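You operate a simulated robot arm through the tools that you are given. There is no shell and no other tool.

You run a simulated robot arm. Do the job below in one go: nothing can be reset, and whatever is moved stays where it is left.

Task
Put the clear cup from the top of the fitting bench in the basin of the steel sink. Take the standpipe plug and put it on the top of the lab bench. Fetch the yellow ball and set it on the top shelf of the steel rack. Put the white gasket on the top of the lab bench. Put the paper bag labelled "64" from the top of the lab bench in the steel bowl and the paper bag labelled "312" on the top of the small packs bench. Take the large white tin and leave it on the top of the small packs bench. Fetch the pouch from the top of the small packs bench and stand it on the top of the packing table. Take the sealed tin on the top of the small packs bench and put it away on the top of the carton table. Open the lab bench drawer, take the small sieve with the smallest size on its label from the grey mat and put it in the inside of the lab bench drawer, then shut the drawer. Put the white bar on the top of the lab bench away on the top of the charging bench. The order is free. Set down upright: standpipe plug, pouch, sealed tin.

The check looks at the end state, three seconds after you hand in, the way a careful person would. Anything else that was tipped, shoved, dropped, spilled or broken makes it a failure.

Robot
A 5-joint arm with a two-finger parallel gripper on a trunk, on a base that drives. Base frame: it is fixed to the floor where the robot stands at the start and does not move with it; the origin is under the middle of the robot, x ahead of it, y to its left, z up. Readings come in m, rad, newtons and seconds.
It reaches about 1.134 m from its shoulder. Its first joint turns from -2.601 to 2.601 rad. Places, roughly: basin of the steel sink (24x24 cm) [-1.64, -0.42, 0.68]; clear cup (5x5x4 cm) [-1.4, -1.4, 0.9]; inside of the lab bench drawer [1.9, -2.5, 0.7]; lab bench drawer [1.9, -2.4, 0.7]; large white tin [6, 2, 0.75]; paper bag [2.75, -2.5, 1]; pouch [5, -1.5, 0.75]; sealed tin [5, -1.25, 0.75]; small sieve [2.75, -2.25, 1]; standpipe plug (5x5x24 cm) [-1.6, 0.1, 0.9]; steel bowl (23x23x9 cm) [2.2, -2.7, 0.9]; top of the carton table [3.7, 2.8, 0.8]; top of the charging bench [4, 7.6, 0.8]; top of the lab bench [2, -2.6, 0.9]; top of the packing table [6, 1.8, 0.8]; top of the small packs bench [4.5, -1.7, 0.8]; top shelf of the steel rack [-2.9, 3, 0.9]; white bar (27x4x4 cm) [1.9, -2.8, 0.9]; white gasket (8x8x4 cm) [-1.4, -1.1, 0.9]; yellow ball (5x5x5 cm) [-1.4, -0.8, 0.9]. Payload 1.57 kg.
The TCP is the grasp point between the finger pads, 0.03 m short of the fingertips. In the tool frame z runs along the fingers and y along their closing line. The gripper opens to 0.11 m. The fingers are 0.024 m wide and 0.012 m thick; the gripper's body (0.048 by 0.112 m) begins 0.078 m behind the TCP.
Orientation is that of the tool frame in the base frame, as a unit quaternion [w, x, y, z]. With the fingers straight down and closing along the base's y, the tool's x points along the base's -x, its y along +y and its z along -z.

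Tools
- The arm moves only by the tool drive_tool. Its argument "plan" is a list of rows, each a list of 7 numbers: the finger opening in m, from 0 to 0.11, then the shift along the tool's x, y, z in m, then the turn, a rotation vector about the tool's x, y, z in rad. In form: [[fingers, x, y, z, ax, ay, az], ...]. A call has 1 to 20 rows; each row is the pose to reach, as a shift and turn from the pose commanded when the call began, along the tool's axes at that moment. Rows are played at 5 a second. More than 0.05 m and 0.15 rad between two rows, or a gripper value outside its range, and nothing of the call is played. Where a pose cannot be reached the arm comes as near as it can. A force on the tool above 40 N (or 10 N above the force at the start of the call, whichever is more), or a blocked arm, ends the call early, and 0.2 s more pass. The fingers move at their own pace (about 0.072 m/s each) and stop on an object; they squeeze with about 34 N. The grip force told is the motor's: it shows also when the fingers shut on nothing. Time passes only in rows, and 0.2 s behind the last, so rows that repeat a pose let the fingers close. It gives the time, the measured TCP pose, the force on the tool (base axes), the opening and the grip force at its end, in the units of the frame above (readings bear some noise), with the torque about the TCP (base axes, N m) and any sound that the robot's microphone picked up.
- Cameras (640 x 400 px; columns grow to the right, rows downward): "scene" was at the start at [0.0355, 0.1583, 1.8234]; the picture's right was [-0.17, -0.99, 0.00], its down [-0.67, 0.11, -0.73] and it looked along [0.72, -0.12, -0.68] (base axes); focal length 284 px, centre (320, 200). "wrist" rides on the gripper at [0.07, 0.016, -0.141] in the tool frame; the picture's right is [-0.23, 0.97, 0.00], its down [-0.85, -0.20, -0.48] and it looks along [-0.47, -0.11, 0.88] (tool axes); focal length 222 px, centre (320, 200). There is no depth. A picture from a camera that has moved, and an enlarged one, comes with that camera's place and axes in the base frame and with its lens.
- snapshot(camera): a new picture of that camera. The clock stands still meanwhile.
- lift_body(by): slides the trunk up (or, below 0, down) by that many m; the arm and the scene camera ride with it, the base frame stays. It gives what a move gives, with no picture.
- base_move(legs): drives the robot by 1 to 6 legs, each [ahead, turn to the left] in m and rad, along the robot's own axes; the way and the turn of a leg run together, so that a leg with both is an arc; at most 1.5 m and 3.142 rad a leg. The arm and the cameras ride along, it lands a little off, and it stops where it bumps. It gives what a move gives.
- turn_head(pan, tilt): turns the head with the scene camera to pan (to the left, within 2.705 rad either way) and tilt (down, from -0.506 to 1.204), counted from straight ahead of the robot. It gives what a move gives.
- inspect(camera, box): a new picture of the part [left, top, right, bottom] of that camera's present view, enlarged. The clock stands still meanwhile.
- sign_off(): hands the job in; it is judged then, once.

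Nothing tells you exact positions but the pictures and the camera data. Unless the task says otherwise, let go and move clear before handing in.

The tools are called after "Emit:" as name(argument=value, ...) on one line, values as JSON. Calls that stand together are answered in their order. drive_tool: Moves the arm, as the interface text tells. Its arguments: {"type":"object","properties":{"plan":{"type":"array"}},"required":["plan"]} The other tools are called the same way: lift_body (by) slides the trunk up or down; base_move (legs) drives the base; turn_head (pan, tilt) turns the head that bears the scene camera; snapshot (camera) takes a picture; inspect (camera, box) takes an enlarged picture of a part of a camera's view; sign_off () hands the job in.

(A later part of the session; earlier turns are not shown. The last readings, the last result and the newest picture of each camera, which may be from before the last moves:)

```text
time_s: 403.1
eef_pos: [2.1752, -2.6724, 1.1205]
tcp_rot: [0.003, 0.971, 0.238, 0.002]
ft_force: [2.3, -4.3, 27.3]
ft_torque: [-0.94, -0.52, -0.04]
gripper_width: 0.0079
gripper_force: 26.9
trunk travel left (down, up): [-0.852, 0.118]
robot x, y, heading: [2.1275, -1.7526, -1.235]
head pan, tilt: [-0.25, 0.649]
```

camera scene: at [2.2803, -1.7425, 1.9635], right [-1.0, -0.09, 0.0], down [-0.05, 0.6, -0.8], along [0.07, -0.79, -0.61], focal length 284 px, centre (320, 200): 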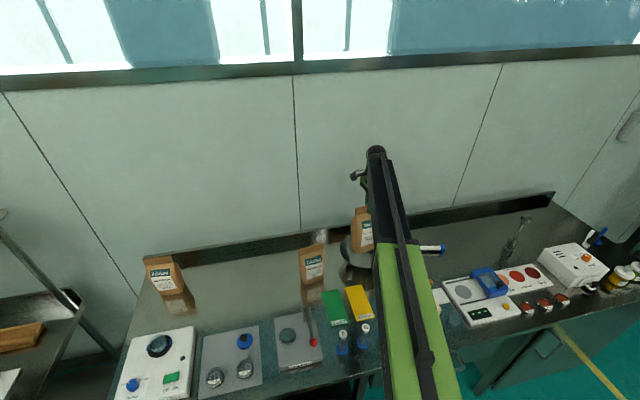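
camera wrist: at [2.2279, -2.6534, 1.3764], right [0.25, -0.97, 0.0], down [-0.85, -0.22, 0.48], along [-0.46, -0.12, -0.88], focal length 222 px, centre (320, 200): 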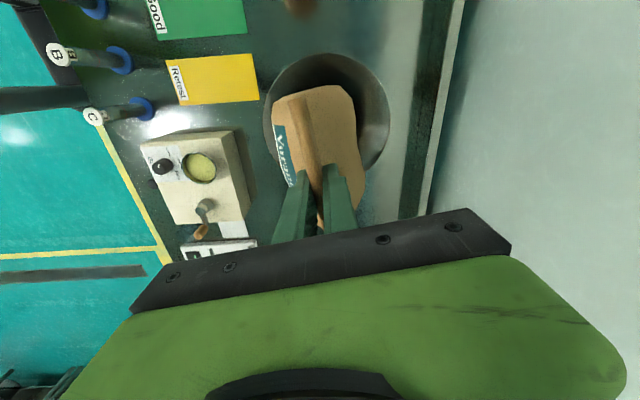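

The bag is standing on the bowl's floor. Easing up, releasing, and lifting away.

Emit:
lift_body(by=0.003)

Emit:
drive_tool(plan=[[0.012, 0, 0, 0, 0, 0, 0], [0.02, 0, 0, 0, 0, 0, 0], [0.03, 0, 0, 0, 0, 0, 0], [0.045, 0, 0, 0, 0, 0, 0], [0.06, 0, 0, 0, 0, 0, 0], [0.06, 0, 0, 0, 0, 0, 0]])

Emit:
lift_body(by=0.117)

Emit:
snapshot(camera="wrist")

Emit:
inspect(camera="scene", box=[290, 160, 450, 290])

```text
time_s: 403.7
eef_pos: [2.1733, -2.6751, 1.1218]
tcp_rot: [0.001, 0.971, 0.237, 0.002]
ft_force: [2.5, 1.5, -5.4]
ft_torque: [0.19, -0.39, -0.04]
gripper_width: 0.0081
gripper_force: 27.6
trunk travel left (down, up): [-0.855, 0.115]
robot x, y, heading: [2.131, -1.7504, -1.233]
head pan, tilt: [-0.25, 0.649]
```

```text
time_s: 405.1
eef_pos: [2.1736, -2.6734, 1.1213]
tcp_rot: [0.002, 0.972, 0.237, 0.002]
ft_force: [0.2, 0.1, -0.5]
ft_torque: [-0.03, -0.01, 0.01]
gripper_width: 0.0597
gripper_force: 0.0
trunk travel left (down, up): [-0.855, 0.115]
robot x, y, heading: [2.1238, -1.7527, -1.233]
head pan, tilt: [-0.25, 0.649]
```

```text
time_s: 406.5
eef_pos: [2.1735, -2.6732, 1.2368]
tcp_rot: [0.002, 0.972, 0.236, 0.001]
ft_force: [0.4, 0.4, -0.1]
ft_torque: [0.0, 0.01, -0.02]
gripper_width: 0.0599
gripper_force: 0.0
out of reach, approached as far as the arm can: row 1
trunk travel left (down, up): [-0.97, 0.0]
robot x, y, heading: [2.1273, -1.7503, -1.229]
head pan, tilt: [-0.25, 0.649]
```

```text
taken
camera wrist: at [2.2427, -2.6539, 1.3779], right [0.25, -0.97, 0.0], down [-0.85, -0.22, 0.48], along [-0.46, -0.12, -0.88], focal length 222 px, centre (320, 200)
```

wrist: 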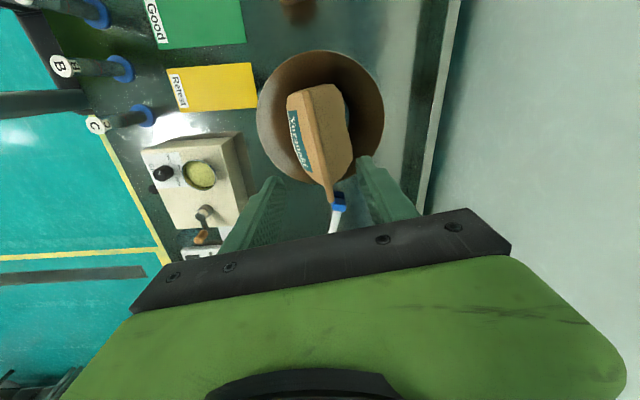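

```text
3.08 times, centred on (370, 225) of scene
camera zoom: at [2.2801, -1.7414, 1.9645], right [-1.0, -0.09, 0.0], down [-0.05, 0.6, -0.8], along [0.07, -0.79, -0.6], focal length 873 px, centre (166, 123)
```

zoom: 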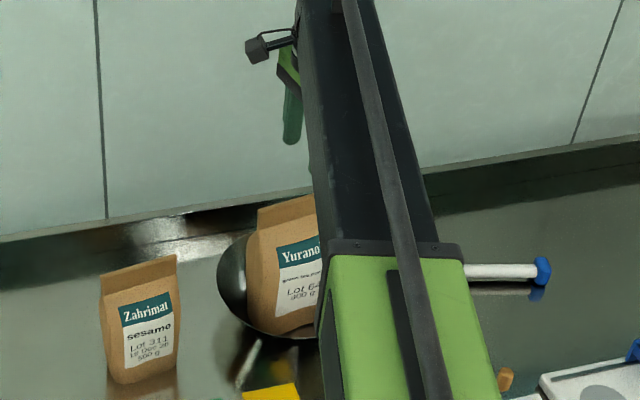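

Bag 64 stands in the bowl. Next, bag 312 at about u=2.09, v=-3.26 (top ≈1.09). I'll retract, shift left and approach it.

Emit:
drive_tool(plan=[[0.09, 0.0196, -0.0429, 0, 0, 0, 0], [0.09, 0.0392, -0.0857, 0, 0, 0, 0], [0.09, 0.0588, -0.1286, 0, 0, 0, 0], [0.09, 0.0783, -0.1715, 0, 0, 0, 0], [0.09, 0.0979, -0.2144, 0, 0, 0, 0], [0.09, 0.1175, -0.2572, 0, 0, 0, 0], [0.09, 0.1371, -0.3001, 0, 0, 0, 0]])

Emit:
base_move(legs=[[-0.35, 0], [0, 1.549], [0.52, 0], [0, -1.571], [0.2, 0]])

Emit:
turn_head(pan=0.3, tilt=0.65)

Emit:
snapshot(camera="scene")

Emit:
snapshot(camera="wrist")

```text
time_s: 408.1
eef_pos: [2.1557, -2.343, 1.2371]
tcp_rot: [0.002, 0.972, 0.236, 0.0]
ft_force: [0.4, 0.1, 0.8]
ft_torque: [0.0, 0.02, -0.02]
gripper_width: 0.0901
gripper_force: 0.0
trunk travel left (down, up): [-0.97, 0.0]
robot x, y, heading: [2.1268, -1.7539, -1.228]
head pan, tilt: [-0.25, 0.649]
```

```text
time_s: 421.8
eef_pos: [2.5702, -2.0477, 1.2361]
tcp_rot: [0.001, 0.976, 0.219, 0.001]
ft_force: [-1.3, 0.5, 0.5]
ft_torque: [0.06, -0.01, 0.01]
gripper_width: 0.09
gripper_force: 0.0
trunk travel left (down, up): [-0.97, 0.0]
robot x, y, heading: [2.5529, -1.4613, -1.261]
head pan, tilt: [-0.25, 0.649]
```

```text
time_s: 422.8
eef_pos: [2.5697, -2.0472, 1.2368]
tcp_rot: [0.003, 0.976, 0.217, 0.002]
ft_force: [-0.3, -0.1, 0.8]
ft_torque: [0.0, 0.01, 0.0]
gripper_width: 0.09
gripper_force: 0.1
trunk travel left (down, up): [-0.97, 0.0]
robot x, y, heading: [2.5508, -1.4573, -1.265]
head pan, tilt: [0.3, 0.649]
```

```text
taken
camera scene: at [2.749, -1.4372, 1.9645], right [-0.82, -0.57, 0.0], down [-0.34, 0.5, -0.8], along [0.45, -0.65, -0.6], focal length 284 px, centre (320, 200)
```

scene: 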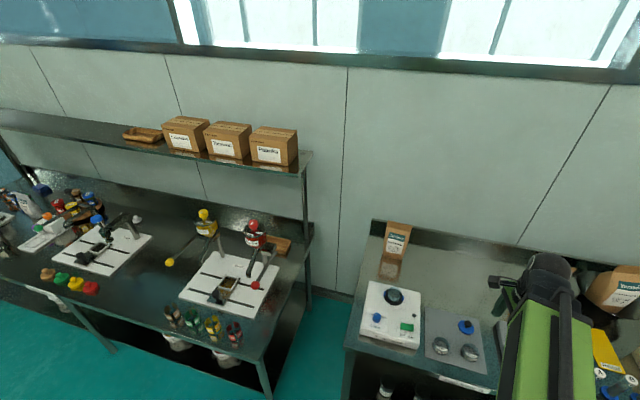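

```text
taken
camera wrist: at [2.6403, -2.0305, 1.378], right [0.21, -0.98, 0.0], down [-0.86, -0.18, 0.48], along [-0.47, -0.1, -0.88], focal length 222 px, centre (320, 200)
```

wrist: 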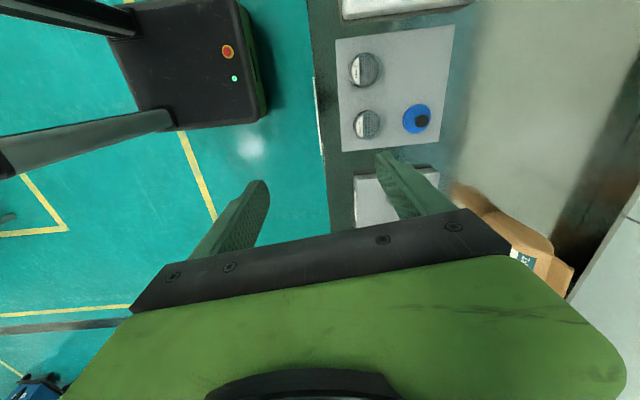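

Emit:
inspect(camera="scene", box=[350, 210, 450, 290])

Emit:
inspect(camera="scene", box=[0, 160, 320, 360])

```text
5.00 times, centred on (400, 250) of scene
camera zoom: at [2.749, -1.4372, 1.9645], right [-0.82, -0.57, 0.0], down [-0.34, 0.5, -0.8], along [0.45, -0.65, -0.6], focal length 1419 px, centre (-80, -50)
```

zoom: 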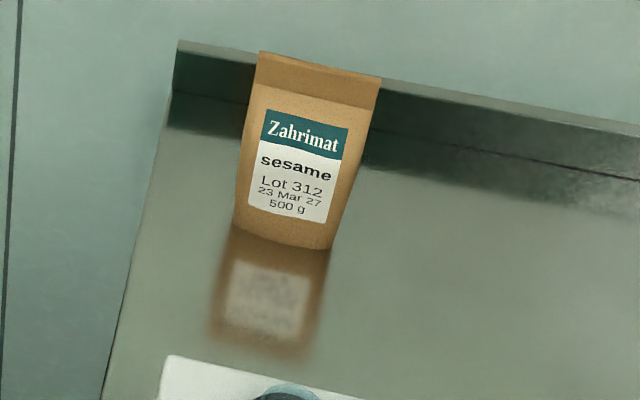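

```text
2.00 times, centred on (160, 260) of scene
camera zoom: at [2.749, -1.4372, 1.9645], right [-0.82, -0.57, 0.0], down [-0.34, 0.5, -0.8], along [0.45, -0.65, -0.6], focal length 568 px, centre (640, 80)
```

zoom: 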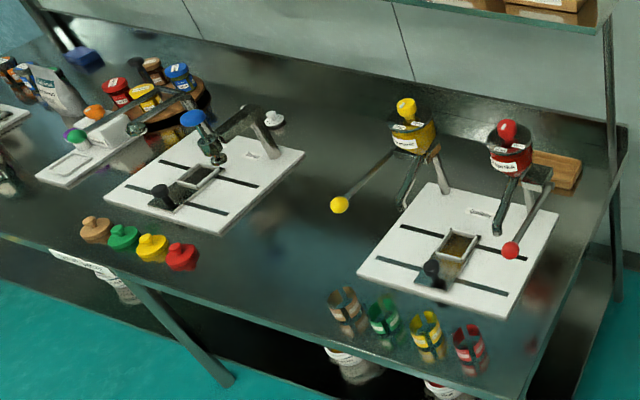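

Bag 312's fold is at about (3.004,-2.451), z≈1.09. Driving forward slightly and moving over it with the tool yaw aligned.

Emit:
base_move(legs=[[0.17, 0]])

```text
time_s: 424.3
eef_pos: [2.6235, -2.2146, 1.2361]
tcp_rot: [0.002, 0.976, 0.218, 0.001]
ft_force: [0.3, -0.2, -0.4]
ft_torque: [0.02, 0.0, -0.03]
gripper_width: 0.0898
gripper_force: 0.1
trunk travel left (down, up): [-0.97, 0.0]
robot x, y, heading: [2.6038, -1.6252, -1.27]
head pan, tilt: [0.3, 0.649]
```

Emit:
drive_tool(plan=[[0.09, 0.0244, 0.0376, 0, 0, 0, 0], [0.09, 0.0488, 0.0752, 0, 0, 0, 0], [0.09, 0.0731, 0.1127, 0, 0, 0, 0], [0.09, 0.0975, 0.1503, 0, 0, 0, 0.03], [0.09, 0.1219, 0.1879, 0, 0, 0, 0.06], [0.09, 0.1463, 0.2255, 0, 0, 0, 0.08], [0.09, 0.1707, 0.2631, 0, 0, 0, 0.1], [0.09, 0.195, 0.3006, 0, 0, 0, 0.12], [0.09, 0.2194, 0.3382, 0, 0, 0, 0.14], [0.09, 0.2438, 0.3758, 0, 0, 0, 0.151], [0.09, 0.2438, 0.3758, 0, 0, 0, 0.151]])

Emit:
snapshot(camera="wrist")

Emit:
inspect(camera="wrist", box=[220, 80, 420, 220])

```text
time_s: 426.7
eef_pos: [3.0038, -2.4484, 1.2376]
tcp_rot: [0.002, 0.99, 0.144, 0.001]
ft_force: [-0.4, 0.0, 0.5]
ft_torque: [-0.03, 0.0, -0.02]
gripper_width: 0.0901
gripper_force: 0.1
trunk travel left (down, up): [-0.97, 0.0]
robot x, y, heading: [2.6026, -1.6266, -1.266]
head pan, tilt: [0.3, 0.649]
```

```text
taken
camera wrist: at [3.0744, -2.4425, 1.3785], right [0.06, -1.0, 0.0], down [-0.88, -0.05, 0.48], along [-0.47, -0.03, -0.88], focal length 222 px, centre (320, 200)
```

wrist: 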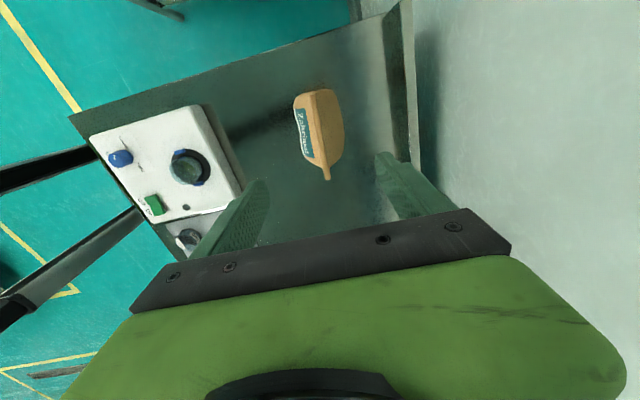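

```text
2.86 times, centred on (320, 150) of wrist
camera zoom: at [3.0744, -2.4425, 1.3785], right [0.06, -1.0, 0.0], down [-0.88, -0.05, 0.48], along [-0.47, -0.03, -0.88], focal length 635 px, centre (320, 343)
```

zoom: 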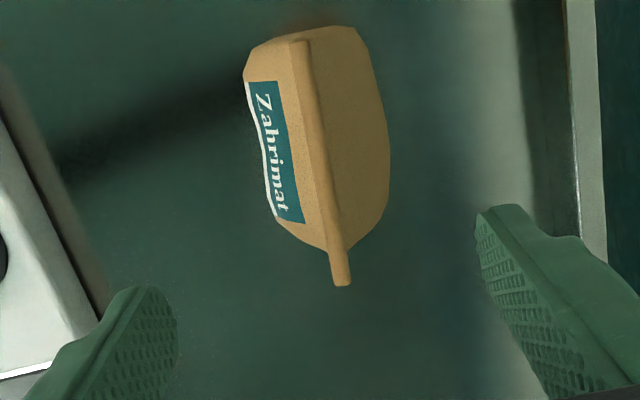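

Well aligned. Lowering so that the pads close on the fold.

Emit:
lift_body(by=-0.154)

Emit:
inspect(camera="wrist", box=[200, 80, 440, 240])

Emit:
inspect(camera="scene", box=[330, 150, 490, 260])

```text
time_s: 428.4
eef_pos: [3.003, -2.4489, 1.0825]
tcp_rot: [0.003, 0.99, 0.144, 0.001]
ft_force: [0.1, 0.7, 0.0]
ft_torque: [-0.04, 0.0, -0.01]
gripper_width: 0.0901
gripper_force: 0.1
trunk travel left (down, up): [-0.816, 0.154]
robot x, y, heading: [2.6056, -1.6247, -1.262]
head pan, tilt: [0.3, 0.649]
```

```text
2.50 times, centred on (320, 160) of wrist
camera zoom: at [3.0747, -2.4428, 1.2241], right [0.06, -1.0, 0.0], down [-0.88, -0.05, 0.48], along [-0.47, -0.03, -0.88], focal length 555 px, centre (320, 300)
```

zoom: 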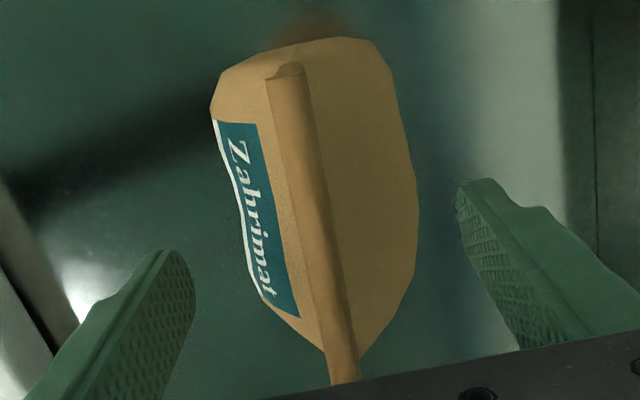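

```text
3.64 times, centred on (410, 205) of scene
camera zoom: at [2.8012, -1.602, 1.8105], right [-0.82, -0.57, 0.0], down [-0.35, 0.5, -0.8], along [0.46, -0.65, -0.6], focal length 1032 px, centre (-7, 182)
```

zoom: 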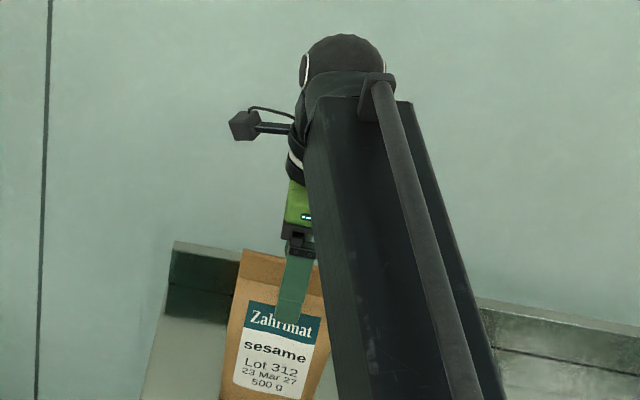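

Emit:
drive_tool(plan=[[0.05, 0, 0, 0, 0, 0, 0], [0.02, 0, 0, 0, 0, 0, 0], [0.0, 0, 0, 0, 0, 0, 0], [0.0, 0, 0, 0, 0, 0, 0], [0.0, 0, 0, 0, 0, 0, 0]])

Emit:
inspect(camera="wrist", box=[200, 80, 440, 240])

```text
time_s: 429.6
eef_pos: [3.0039, -2.4482, 1.0832]
tcp_rot: [0.002, 0.99, 0.144, 0.001]
ft_force: [0.1, 0.1, 0.5]
ft_torque: [0.22, 0.14, -0.01]
gripper_width: 0.0077
gripper_force: 27.2
trunk travel left (down, up): [-0.816, 0.154]
robot x, y, heading: [2.6052, -1.625, -1.259]
head pan, tilt: [0.3, 0.649]
```

```text
2.50 times, centred on (320, 160) of wrist
camera zoom: at [3.0749, -2.4426, 1.2241], right [0.06, -1.0, 0.0], down [-0.88, -0.05, 0.48], along [-0.48, -0.03, -0.88], focal length 555 px, centre (320, 300)
```

zoom: 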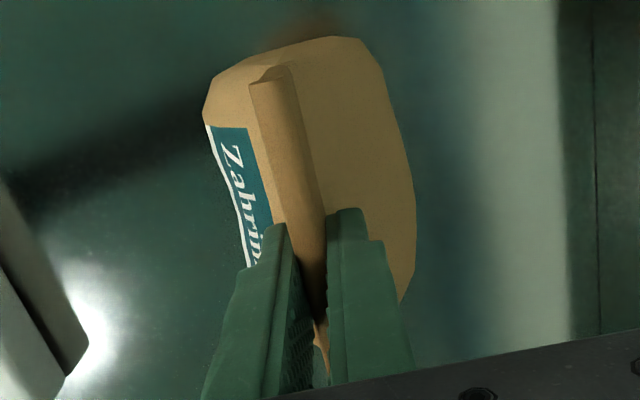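

Held on the fold. I'll lift it fully, retract, and carry it along the aisle to the small packs bench.

Emit:
lift_body(by=0.15)

Emit:
drive_tool(plan=[[0.0, -0.0072, -0.0437, 0, 0, 0, 0], [0.0, -0.0145, -0.0873, 0, 0, 0, 0], [0.0, -0.0217, -0.131, 0, 0, 0, 0], [0.0, -0.0289, -0.1747, 0, 0, 0, 0], [0.0, -0.0361, -0.2184, 0, 0, 0, 0], [0.0, -0.0434, -0.262, 0, 0, 0, 0], [0.0, -0.0506, -0.3057, 0, 0, 0, 0]])

Emit:
base_move(legs=[[-0.35, 0], [0, 1.571], [1.25, 0], [0, -1.571]])

Emit:
turn_head(pan=0.15, tilt=0.75)

Emit:
snapshot(camera="scene")

Emit:
snapshot(camera="wrist")

```text
time_s: 431.4
eef_pos: [3.0034, -2.45, 1.2332]
tcp_rot: [0.002, 0.99, 0.143, 0.001]
ft_force: [0.0, 0.1, -4.5]
ft_torque: [-0.02, 0.02, 0.01]
gripper_width: 0.0078
gripper_force: 27.0
trunk travel left (down, up): [-0.966, 0.004]
robot x, y, heading: [2.605, -1.6254, -1.263]
head pan, tilt: [0.3, 0.649]
```

```text
time_s: 433.0
eef_pos: [2.8655, -2.1699, 1.2326]
tcp_rot: [0.002, 0.99, 0.144, 0.001]
ft_force: [-0.5, 0.6, -5.2]
ft_torque: [-0.01, 0.02, 0.0]
gripper_width: 0.0078
gripper_force: 27.0
trunk travel left (down, up): [-0.966, 0.004]
robot x, y, heading: [2.6034, -1.6291, -1.264]
head pan, tilt: [0.3, 0.649]
```

```text
time_s: 448.8
eef_pos: [3.9355, -1.4582, 1.2335]
tcp_rot: [0.001, 0.99, 0.139, 0.003]
ft_force: [-1.0, -0.9, -5.3]
ft_torque: [0.01, -0.02, 0.03]
gripper_width: 0.0078
gripper_force: 26.4
trunk travel left (down, up): [-0.966, 0.004]
robot x, y, heading: [3.6554, -0.9158, -1.256]
head pan, tilt: [0.3, 0.649]
```

```text
time_s: 449.5
eef_pos: [3.9382, -1.4569, 1.2337]
tcp_rot: [0.003, 0.99, 0.14, 0.0]
ft_force: [0.5, 0.5, -5.5]
ft_torque: [0.03, 0.0, -0.03]
gripper_width: 0.0076
gripper_force: 27.1
trunk travel left (down, up): [-0.966, 0.004]
robot x, y, heading: [3.6534, -0.9167, -1.259]
head pan, tilt: [0.15, 0.75]
```

```text
taken
camera scene: at [3.8386, -0.8964, 1.9518], right [-0.89, -0.45, 0.0], down [-0.31, 0.61, -0.73], along [0.33, -0.65, -0.68], focal length 284 px, centre (320, 200)
```

scene: 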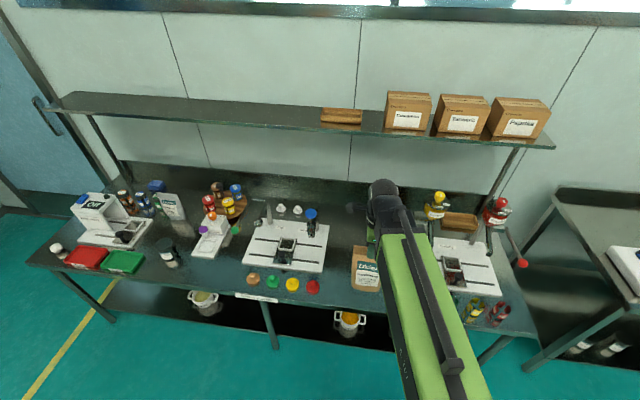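

```text
taken
camera wrist: at [4.0101, -1.4511, 1.3739], right [0.05, -1.0, 0.0], down [-0.88, -0.04, 0.48], along [-0.48, -0.03, -0.88], focal length 222 px, centre (320, 200)
```

wrist: 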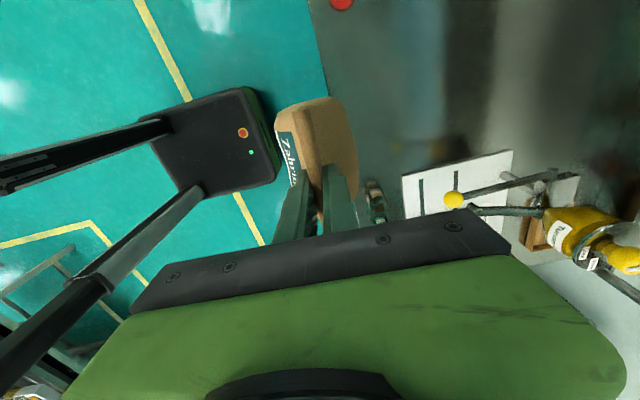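

The bench has an overhead shelf at the rear, so I'll stay in the front half. There's a free gap between the two white boards; I'll zoom in to choose the spot.

Emit:
inspect(camera="scene", box=[220, 180, 460, 330])

Emit:
inspect(camera="scene", box=[20, 160, 260, 310])

```text
2.67 times, centred on (340, 255) of scene
camera zoom: at [3.8386, -0.8964, 1.9518], right [-0.89, -0.45, 0.0], down [-0.31, 0.61, -0.73], along [0.33, -0.65, -0.68], focal length 757 px, centre (267, 53)
```

zoom: 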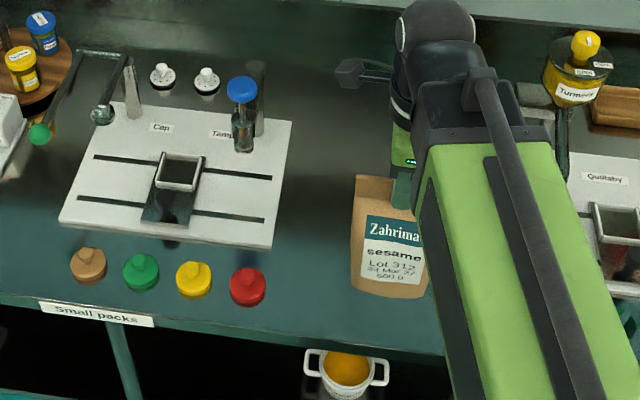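

```text
2.67 times, centred on (140, 235) of scene
camera zoom: at [3.8386, -0.8964, 1.9518], right [-0.89, -0.45, 0.0], down [-0.31, 0.61, -0.73], along [0.33, -0.65, -0.68], focal length 757 px, centre (800, 107)
```

zoom: 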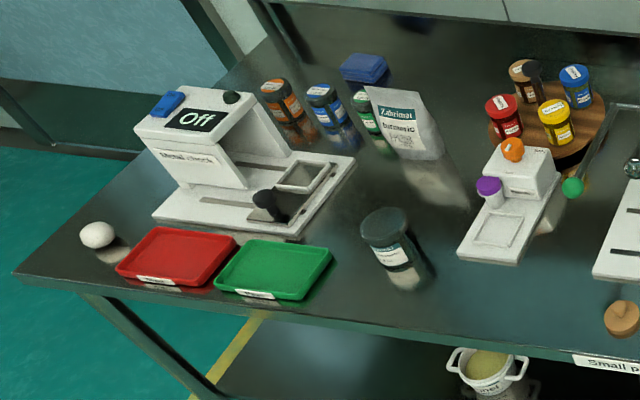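

The sealed tin and the pouch are on the left part of this bench. For bag 312 the gap between the boards at about u=3.22, v=-2.75 is free. Moving there and lowering.

Emit:
drive_tool(plan=[[0.0, -0.0167, 0.0369, 0, 0, 0, 0], [0.0, -0.0334, 0.0737, 0, 0, 0, 0], [0.0, -0.0501, 0.1106, 0, 0, 0, 0], [0.0, -0.0668, 0.1474, 0, 0, 0, 0], [0.0, -0.0668, 0.1474, 0, 0, 0, 0]])

Emit:
lift_body(by=-0.18)

Emit:
snapshot(camera="scene")

Emit:
snapshot(camera="wrist")

```text
time_s: 450.7
eef_pos: [3.916, -1.6174, 1.233]
tcp_rot: [0.003, 0.99, 0.141, 0.001]
ft_force: [0.1, 0.0, -5.4]
ft_torque: [-0.03, 0.0, 0.04]
gripper_width: 0.0079
gripper_force: 27.0
trunk travel left (down, up): [-0.966, 0.004]
robot x, y, heading: [3.6508, -0.9184, -1.258]
head pan, tilt: [0.15, 0.75]
```

```text
time_s: 452.7
eef_pos: [3.9149, -1.6177, 1.0526]
tcp_rot: [0.001, 0.99, 0.141, 0.001]
ft_force: [-0.5, -0.2, -4.5]
ft_torque: [0.03, -0.02, 0.01]
gripper_width: 0.0077
gripper_force: 27.3
trunk travel left (down, up): [-0.786, 0.184]
robot x, y, heading: [3.652, -0.9171, -1.256]
head pan, tilt: [0.15, 0.75]
```

```text
taken
camera scene: at [3.8375, -0.8972, 1.7719], right [-0.89, -0.45, 0.0], down [-0.31, 0.61, -0.73], along [0.33, -0.65, -0.68], focal length 284 px, centre (320, 200)
```

scene: 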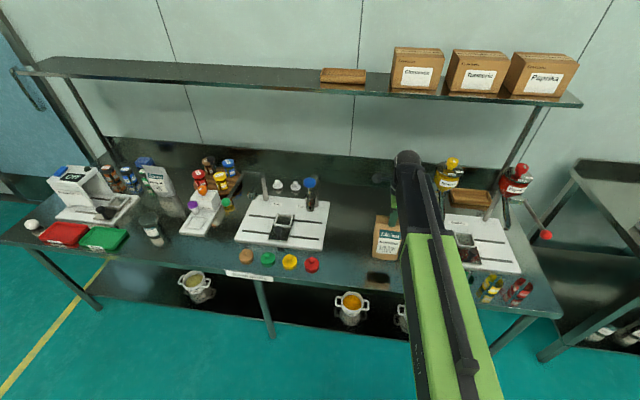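

```text
taken
camera wrist: at [3.9863, -1.6118, 1.1938], right [0.05, -1.0, 0.0], down [-0.88, -0.04, 0.48], along [-0.48, -0.03, -0.88], focal length 222 px, centre (320, 200)
```

wrist: 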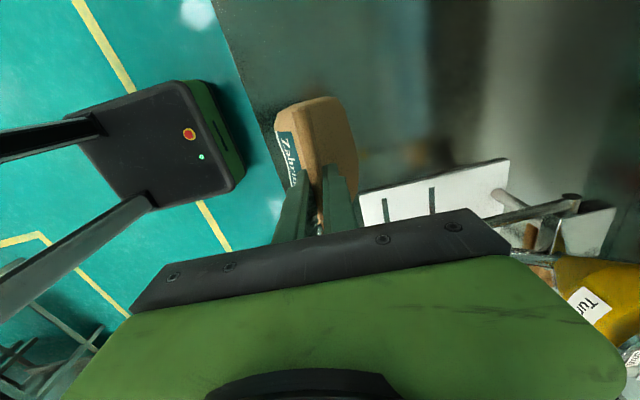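

Clear of the right board by about 8 cm. Lowering in small steps.

Emit:
lift_body(by=-0.025)

Emit:
lift_body(by=-0.01)

Emit:
inspect(camera="scene", box=[330, 190, 450, 300])

```text
time_s: 453.4
eef_pos: [3.9161, -1.6172, 1.0286]
tcp_rot: [0.002, 0.99, 0.141, 0.001]
ft_force: [0.9, 0.5, -5.9]
ft_torque: [0.02, -0.01, 0.0]
gripper_width: 0.0076
gripper_force: 26.7
trunk travel left (down, up): [-0.761, 0.209]
robot x, y, heading: [3.6555, -0.9145, -1.258]
head pan, tilt: [0.15, 0.75]
```

```text
time_s: 454.0
eef_pos: [3.9137, -1.6185, 1.0178]
tcp_rot: [0.001, 0.99, 0.14, 0.002]
ft_force: [0.3, -0.5, -5.6]
ft_torque: [-0.04, -0.03, 0.0]
gripper_width: 0.0075
gripper_force: 27.1
trunk travel left (down, up): [-0.751, 0.219]
robot x, y, heading: [3.6501, -0.9159, -1.258]
head pan, tilt: [0.15, 0.75]
```

```text
3.64 times, centred on (390, 245) of scene
camera zoom: at [3.8375, -0.8972, 1.7368], right [-0.89, -0.45, 0.0], down [-0.3, 0.61, -0.73], along [0.33, -0.65, -0.68], focal length 1032 px, centre (66, 36)
```

zoom: 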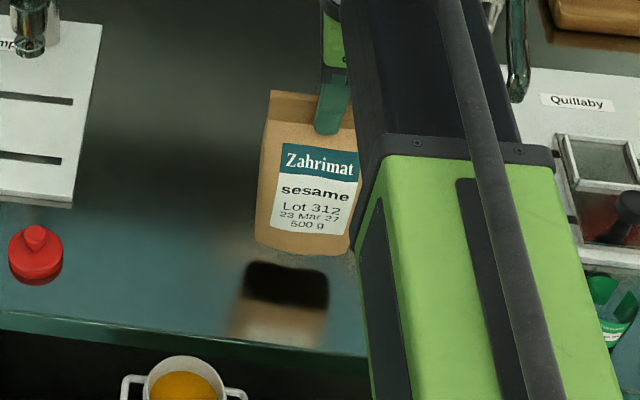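

Emit:
lift_body(by=-0.025)

Emit:
lift_body(by=-0.006)

Emit:
lift_body(by=-0.004)

Emit:
lift_body(by=-0.004)

Emit:
inspect(camera="scene", box=[330, 190, 450, 300])

```text
time_s: 454.7
eef_pos: [3.9139, -1.6182, 0.9927]
tcp_rot: [0.001, 0.99, 0.14, 0.0]
ft_force: [-0.7, -0.1, -4.7]
ft_torque: [0.02, 0.01, -0.03]
gripper_width: 0.0079
gripper_force: 27.3
trunk travel left (down, up): [-0.726, 0.244]
robot x, y, heading: [3.6502, -0.9205, -1.262]
head pan, tilt: [0.15, 0.75]
```

```text
time_s: 455.2
eef_pos: [3.9147, -1.6179, 0.9858]
tcp_rot: [0.001, 0.99, 0.14, 0.0]
ft_force: [-0.7, 0.2, -4.7]
ft_torque: [0.02, -0.02, 0.01]
gripper_width: 0.0076
gripper_force: 26.5
trunk travel left (down, up): [-0.72, 0.25]
robot x, y, heading: [3.6561, -0.9192, -1.257]
head pan, tilt: [0.15, 0.75]
```

```text
time_s: 455.8
eef_pos: [3.9147, -1.617, 0.9833]
tcp_rot: [0.001, 0.99, 0.14, 0.001]
ft_force: [-0.1, 0.9, -6.3]
ft_torque: [0.01, -0.07, 0.01]
gripper_width: 0.0076
gripper_force: 26.8
trunk travel left (down, up): [-0.716, 0.254]
robot x, y, heading: [3.6516, -0.918, -1.256]
head pan, tilt: [0.15, 0.75]
```

```text
time_s: 456.3
eef_pos: [3.9135, -1.6169, 0.978]
tcp_rot: [0.001, 0.99, 0.14, 0.001]
ft_force: [0.6, 0.8, -5.4]
ft_torque: [0.03, 0.02, 0.01]
gripper_width: 0.0078
gripper_force: 26.7
trunk travel left (down, up): [-0.712, 0.258]
robot x, y, heading: [3.6557, -0.9201, -1.261]
head pan, tilt: [0.15, 0.75]
```

```text
3.64 times, centred on (390, 245) of scene
camera zoom: at [3.8375, -0.8973, 1.6978], right [-0.89, -0.45, 0.0], down [-0.3, 0.61, -0.73], along [0.33, -0.65, -0.68], focal length 1032 px, centre (66, 36)
```

zoom: 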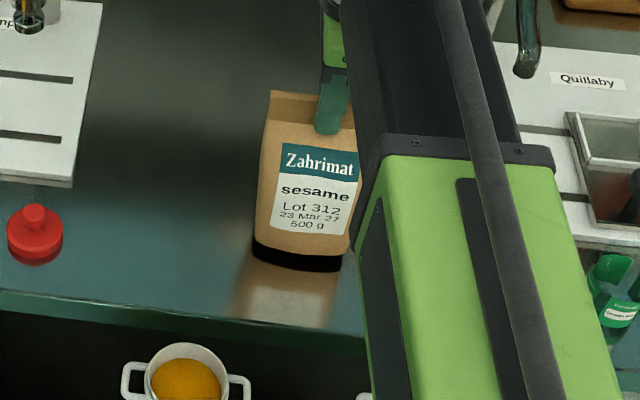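

Emit:
lift_body(by=-0.009)

Emit:
lift_body(by=-0.004)

Emit:
lift_body(by=-0.003)

```text
time_s: 456.9
eef_pos: [3.9144, -1.6185, 0.9696]
tcp_rot: [0.001, 0.99, 0.14, 0.001]
ft_force: [0.5, -1.1, -5.3]
ft_torque: [-0.01, -0.05, 0.01]
gripper_width: 0.0078
gripper_force: 26.9
trunk travel left (down, up): [-0.703, 0.267]
robot x, y, heading: [3.6545, -0.9183, -1.26]
head pan, tilt: [0.15, 0.75]
```

```text
time_s: 457.4
eef_pos: [3.915, -1.6185, 0.9647]
tcp_rot: [0.001, 0.99, 0.14, 0.001]
ft_force: [0.0, 0.6, -5.0]
ft_torque: [-0.01, -0.02, 0.0]
gripper_width: 0.0076
gripper_force: 26.6
trunk travel left (down, up): [-0.699, 0.271]
robot x, y, heading: [3.6514, -0.918, -1.257]
head pan, tilt: [0.15, 0.75]
```

```text
time_s: 457.9
eef_pos: [3.913, -1.6157, 0.964]
tcp_rot: [0.003, 0.99, 0.141, 0.001]
ft_force: [-1.3, -3.5, 17.9]
ft_torque: [-0.12, -0.74, -0.08]
gripper_width: 0.008
gripper_force: 26.7
trunk travel left (down, up): [-0.696, 0.274]
robot x, y, heading: [3.6528, -0.9138, -1.257]
head pan, tilt: [0.15, 0.75]
```

Bag 312 is standing on the bench (top at about z=0.76). Easing, releasing, and lifting straight up.

Emit:
lift_body(by=0.003)

Emit:
drive_tool(plan=[[0.012, 0, 0, 0, 0, 0, 0], [0.02, 0, 0, 0, 0, 0, 0], [0.03, 0, 0, 0, 0, 0, 0], [0.045, 0, 0, 0, 0, 0, 0], [0.06, 0, 0, 0, 0, 0, 0], [0.06, 0, 0, 0, 0, 0, 0]])

Emit:
lift_body(by=0.25)

Emit:
snapshot(camera="scene")

Emit:
snapshot(camera="wrist")

```text
time_s: 458.5
eef_pos: [3.9149, -1.618, 0.9652]
tcp_rot: [0.001, 0.99, 0.141, 0.002]
ft_force: [0.0, -0.5, -5.3]
ft_torque: [-0.01, -0.02, 0.04]
gripper_width: 0.0076
gripper_force: 26.2
trunk travel left (down, up): [-0.699, 0.271]
robot x, y, heading: [3.6522, -0.9141, -1.255]
head pan, tilt: [0.15, 0.75]
```

```text
time_s: 459.9
eef_pos: [3.915, -1.6174, 0.9656]
tcp_rot: [0.003, 0.99, 0.14, 0.002]
ft_force: [0.2, -0.5, 0.6]
ft_torque: [0.04, 0.0, -0.03]
gripper_width: 0.0597
gripper_force: 0.0
trunk travel left (down, up): [-0.699, 0.271]
robot x, y, heading: [3.6538, -0.9176, -1.259]
head pan, tilt: [0.15, 0.75]
```

```text
time_s: 462.4
eef_pos: [3.9152, -1.6181, 1.2156]
tcp_rot: [0.003, 0.99, 0.14, 0.002]
ft_force: [-0.6, 0.6, -0.5]
ft_torque: [0.0, 0.02, 0.01]
gripper_width: 0.0602
gripper_force: 0.1
trunk travel left (down, up): [-0.949, 0.021]
robot x, y, heading: [3.6519, -0.9185, -1.255]
head pan, tilt: [0.15, 0.75]
```

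```text
taken
camera scene: at [3.8374, -0.8967, 1.9348], right [-0.89, -0.45, 0.0], down [-0.3, 0.61, -0.73], along [0.33, -0.65, -0.68], focal length 284 px, centre (320, 200)
```

scene: 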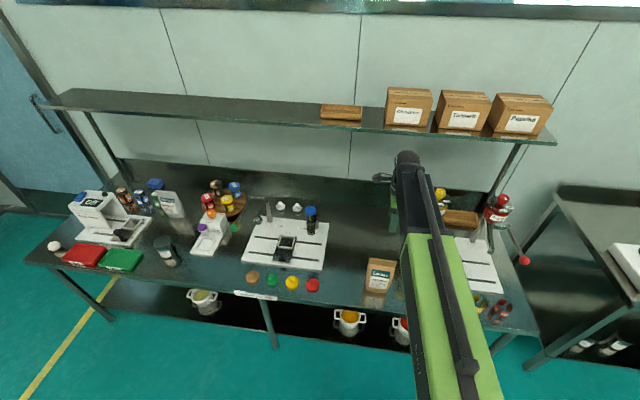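

```text
taken
camera wrist: at [3.9861, -1.6115, 1.357], right [0.05, -1.0, 0.0], down [-0.88, -0.04, 0.48], along [-0.48, -0.03, -0.88], focal length 222 px, centre (320, 200)
```

wrist: 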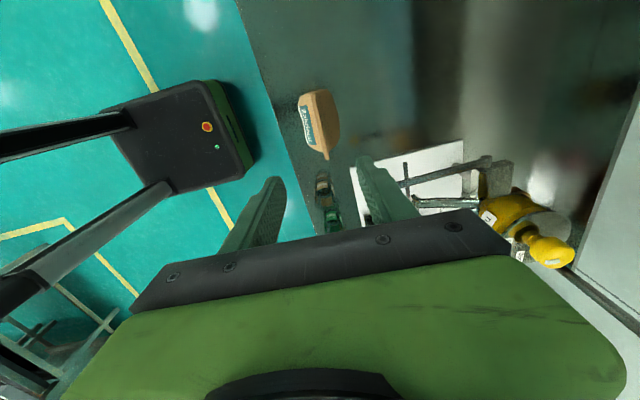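

Bag 312 stands on the small packs bench. Next the pouch at the left end: retracting and driving along the bench to it.

Emit:
drive_tool(plan=[[0.06, -0.004, -0.05, 0, 0, 0, 0], [0.06, -0.008, -0.1, 0, 0, 0, 0], [0.06, -0.0117, -0.148, 0, 0, 0, 0]])

Emit:
base_move(legs=[[0, 1.571], [1.1, 0], [0, -1.571]])

Emit:
turn_head(pan=0.0, tilt=0.75)

Emit:
snapshot(camera="scene")

Emit:
inspect(camera="scene", box=[180, 170, 420, 320])

```text
refused: row 1 steps farther than a row can; nothing moved
```

```text
time_s: 475.7
eef_pos: [4.9554, -1.2707, 1.2157]
tcp_rot: [0.002, 0.99, 0.143, 0.002]
ft_force: [-0.2, 0.4, -0.4]
ft_torque: [0.03, -0.01, 0.02]
gripper_width: 0.0601
gripper_force: 0.1
trunk travel left (down, up): [-0.949, 0.021]
robot x, y, heading: [4.667, -0.5794, -1.243]
head pan, tilt: [0.15, 0.75]
```

```text
time_s: 476.4
eef_pos: [4.9555, -1.268, 1.2157]
tcp_rot: [0.002, 0.99, 0.143, 0.001]
ft_force: [-0.1, -0.1, 0.2]
ft_torque: [0.02, -0.03, -0.02]
gripper_width: 0.0601
gripper_force: 0.1
trunk travel left (down, up): [-0.949, 0.021]
robot x, y, heading: [4.6603, -0.5759, -1.24]
head pan, tilt: [0.0, 0.75]
```

```text
taken
camera scene: at [4.8359, -0.5603, 1.935], right [-0.95, -0.32, 0.0], down [-0.22, 0.65, -0.73], along [0.24, -0.69, -0.68], focal length 284 px, centre (320, 200)
```

scene: 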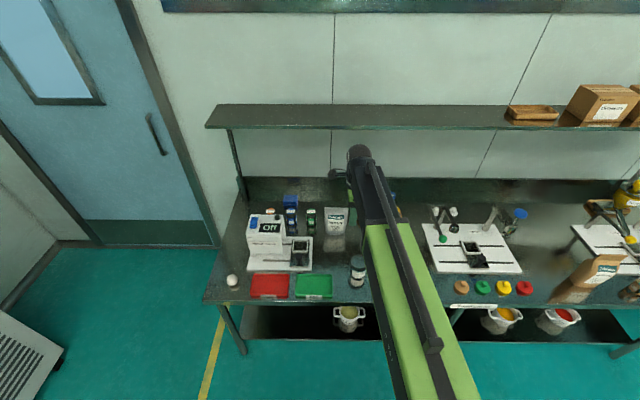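

```text
2.67 times, centred on (300, 245) of scene
camera zoom: at [4.8359, -0.5603, 1.935], right [-0.95, -0.32, 0.0], down [-0.22, 0.65, -0.73], along [0.24, -0.69, -0.68], focal length 757 px, centre (373, 80)
```

zoom: 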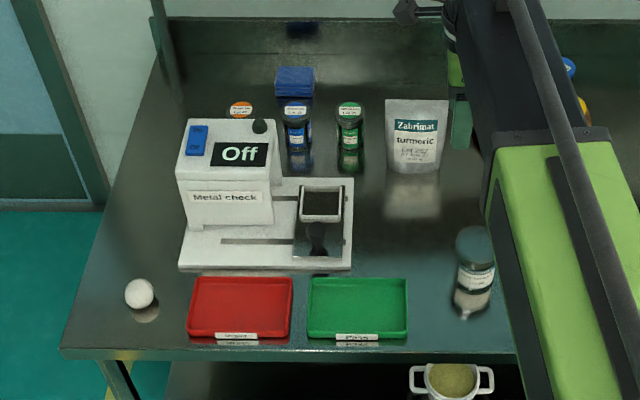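

The pouch stands facing me at about (5.085,-1.544), top at z≈0.94, under an overhead shelf at z≈1.34. I'll drive 0.13 m closer, lower the trunk in front of it, then reach in horizontally just above the pouch.

Emit:
base_move(legs=[[0.13, 0]])

Emit:
lift_body(by=-0.215)

Emit:
snapshot(camera="wrist")

Emit:
inspect(camera="scene", box=[250, 130, 410, 260])

```text
time_s: 477.7
eef_pos: [4.9994, -1.3961, 1.215]
tcp_rot: [0.001, 0.99, 0.143, 0.001]
ft_force: [-0.4, -0.4, -1.0]
ft_torque: [0.05, 0.05, 0.0]
gripper_width: 0.0603
gripper_force: 0.1
trunk travel left (down, up): [-0.949, 0.021]
robot x, y, heading: [4.7076, -0.7021, -1.245]
head pan, tilt: [0.0, 0.75]
```

```text
time_s: 480.0
eef_pos: [5.0005, -1.3949, 1.0016]
tcp_rot: [0.002, 0.99, 0.142, 0.0]
ft_force: [0.3, 0.2, 0.3]
ft_torque: [-0.02, -0.01, -0.02]
gripper_width: 0.06
gripper_force: 0.1
trunk travel left (down, up): [-0.734, 0.236]
robot x, y, heading: [4.7089, -0.7072, -1.237]
head pan, tilt: [0.0, 0.75]
```

```text
taken
camera wrist: at [5.0707, -1.388, 1.1421], right [0.06, -1.0, 0.0], down [-0.88, -0.05, 0.48], along [-0.48, -0.03, -0.88], focal length 222 px, centre (320, 200)
```

wrist: 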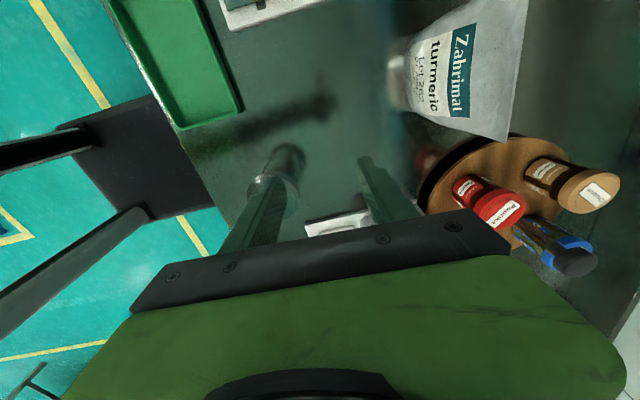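

```text
3.08 times, centred on (330, 195) of scene
camera zoom: at [4.8794, -0.686, 1.7199], right [-0.95, -0.32, 0.0], down [-0.22, 0.65, -0.73], along [0.24, -0.69, -0.68], focal length 873 px, centre (289, 215)
```

zoom: 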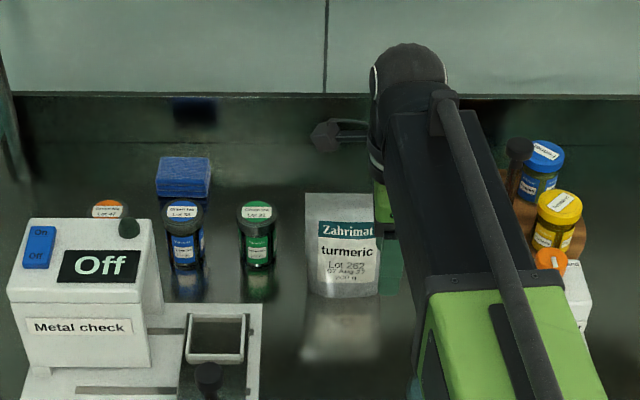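

The gripper is above the tin and in front of the pouch. I'll move over the pouch at this height, then look down before lowering.

Emit:
drive_tool(plan=[[0.06, 0.0098, 0.0417, 0, 0, 0, 0], [0.06, 0.0196, 0.0834, 0, 0, 0, 0], [0.06, 0.0294, 0.1251, 0, 0, 0, -0.012], [0.06, 0.0392, 0.1668, 0, 0, 0, -0.024], [0.06, 0.0392, 0.1668, 0, 0, 0, -0.024]])

Emit:
snapshot(camera="wrist")

Emit:
inspect(camera="wrist", box=[200, 80, 440, 240])

```text
time_s: 481.2
eef_pos: [5.0838, -1.5436, 1.0001]
tcp_rot: [0.002, 0.988, 0.155, 0.002]
ft_force: [0.8, -0.7, 0.5]
ft_torque: [-0.01, 0.0, -0.02]
gripper_width: 0.06
gripper_force: 0.0
trunk travel left (down, up): [-0.734, 0.236]
robot x, y, heading: [4.7079, -0.7026, -1.244]
head pan, tilt: [0.0, 0.75]
```

```text
taken
camera wrist: at [5.1557, -1.5356, 1.1422], right [0.08, -1.0, 0.0], down [-0.88, -0.07, 0.48], along [-0.47, -0.04, -0.88], focal length 222 px, centre (320, 200)
```

wrist: 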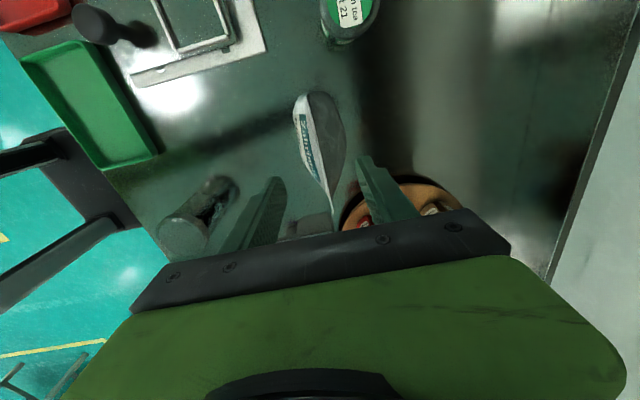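

```text
2.50 times, centred on (320, 160) of wrist
camera zoom: at [5.1557, -1.5356, 1.1422], right [0.08, -1.0, 0.0], down [-0.88, -0.07, 0.48], along [-0.47, -0.04, -0.88], focal length 555 px, centre (320, 300)
```

zoom: 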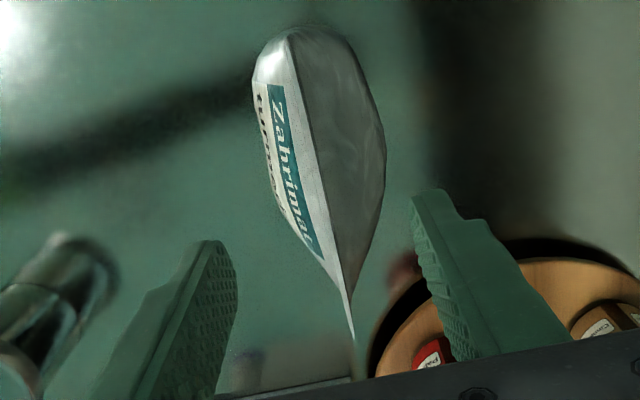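

The pouch's top edge is centred between the fingers. Lowering and gripping.

Emit:
lift_body(by=-0.072)

Emit:
drive_tool(plan=[[0.04, 0, 0, 0, 0, 0, 0], [0.02, 0, 0, 0, 0, 0, 0], [0.0, 0, 0, 0, 0, 0, 0], [0.0, 0, 0, 0, 0, 0, 0]])

Emit:
inspect(camera="wrist", box=[200, 80, 440, 240])

```text
time_s: 482.3
eef_pos: [5.0835, -1.5436, 0.9277]
tcp_rot: [0.002, 0.988, 0.155, 0.002]
ft_force: [0.7, 0.2, 0.5]
ft_torque: [-0.02, 0.0, 0.02]
gripper_width: 0.0601
gripper_force: 0.0
trunk travel left (down, up): [-0.662, 0.308]
robot x, y, heading: [4.7039, -0.7048, -1.245]
head pan, tilt: [0.0, 0.75]
```

```text
time_s: 483.3
eef_pos: [5.0847, -1.5433, 0.9284]
tcp_rot: [0.003, 0.988, 0.155, 0.001]
ft_force: [-0.9, 0.3, 0.1]
ft_torque: [0.02, 0.08, -0.06]
gripper_width: 0.0077
gripper_force: 27.3
trunk travel left (down, up): [-0.662, 0.308]
robot x, y, heading: [4.7041, -0.7057, -1.241]
head pan, tilt: [0.0, 0.75]
```

```text
2.50 times, centred on (320, 160) of wrist
camera zoom: at [5.1556, -1.5359, 1.0699], right [0.08, -1.0, 0.0], down [-0.88, -0.07, 0.48], along [-0.47, -0.04, -0.88], focal length 555 px, centre (320, 300)
```

zoom: 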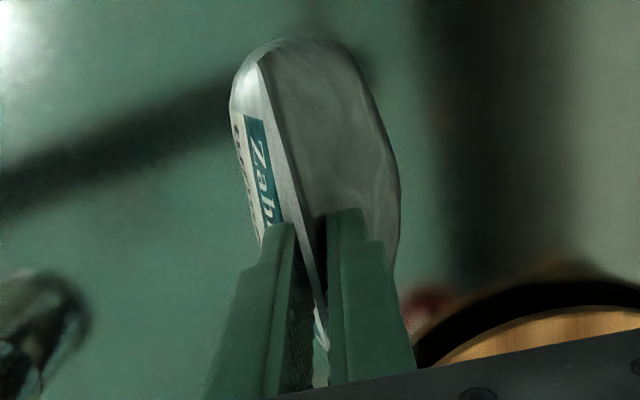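

The pouch is gripped. I'll lift slightly, shift left to avoid the tin, and draw it straight out from under the shelf.

Emit:
lift_body(by=0.085)

Emit:
drive_tool(plan=[[0.0, 0.045, 0, 0, 0, 0, 0], [0.0, 0.045, -0.04, 0, 0, 0, 0], [0.0, 0.045, -0.08, 0, 0, 0, 0], [0.0, 0.045, -0.12, 0, 0, 0, 0], [0.0, 0.045, -0.16, 0, 0, 0, 0], [0.0, 0.045, -0.2, 0, 0, 0, 0], [0.0, 0.045, -0.24, 0, 0, 0, 0], [0.0, 0.045, -0.28, 0, 0, 0, 0], [0.0, 0.045, -0.32, 0, 0, 0, 0], [0.0, 0.045, -0.35, 0, 0, 0, 0]])

Emit:
snapshot(camera="scene")

Emit:
snapshot(camera="wrist")

```text
time_s: 484.5
eef_pos: [5.0854, -1.5439, 1.0148]
tcp_rot: [0.002, 0.988, 0.155, 0.001]
ft_force: [0.3, 0.2, -2.8]
ft_torque: [-0.02, 0.02, -0.02]
gripper_width: 0.0078
gripper_force: 27.0
trunk travel left (down, up): [-0.747, 0.223]
robot x, y, heading: [4.7072, -0.7022, -1.241]
head pan, tilt: [0.0, 0.75]
```

```text
time_s: 486.7
eef_pos: [5.019, -1.1965, 1.0144]
tcp_rot: [0.002, 0.988, 0.155, 0.002]
ft_force: [-0.1, 0.4, -2.3]
ft_torque: [-0.03, 0.0, -0.04]
gripper_width: 0.0078
gripper_force: 27.1
trunk travel left (down, up): [-0.747, 0.223]
robot x, y, heading: [4.7104, -0.7052, -1.242]
head pan, tilt: [0.0, 0.75]
```

```text
taken
camera scene: at [4.8794, -0.6858, 1.7329], right [-0.95, -0.32, 0.0], down [-0.22, 0.65, -0.73], along [0.24, -0.69, -0.68], focal length 284 px, centre (320, 200)
```

scene: 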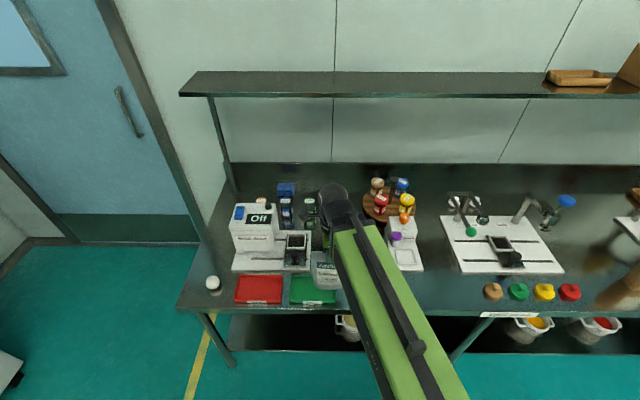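

```text
taken
camera wrist: at [5.0907, -1.1881, 1.1551], right [0.08, -1.0, 0.0], down [-0.88, -0.07, 0.48], along [-0.47, -0.04, -0.88], focal length 222 px, centre (320, 200)
```

wrist: 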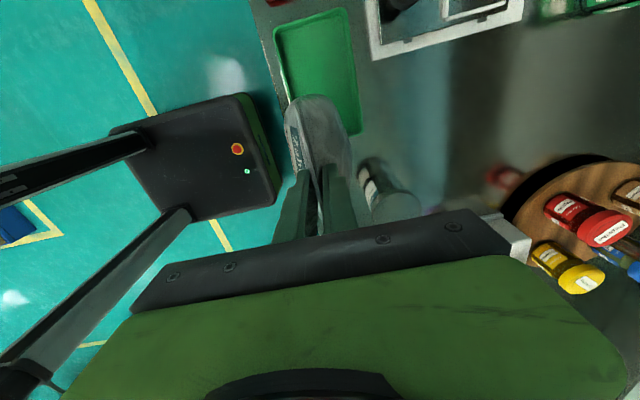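

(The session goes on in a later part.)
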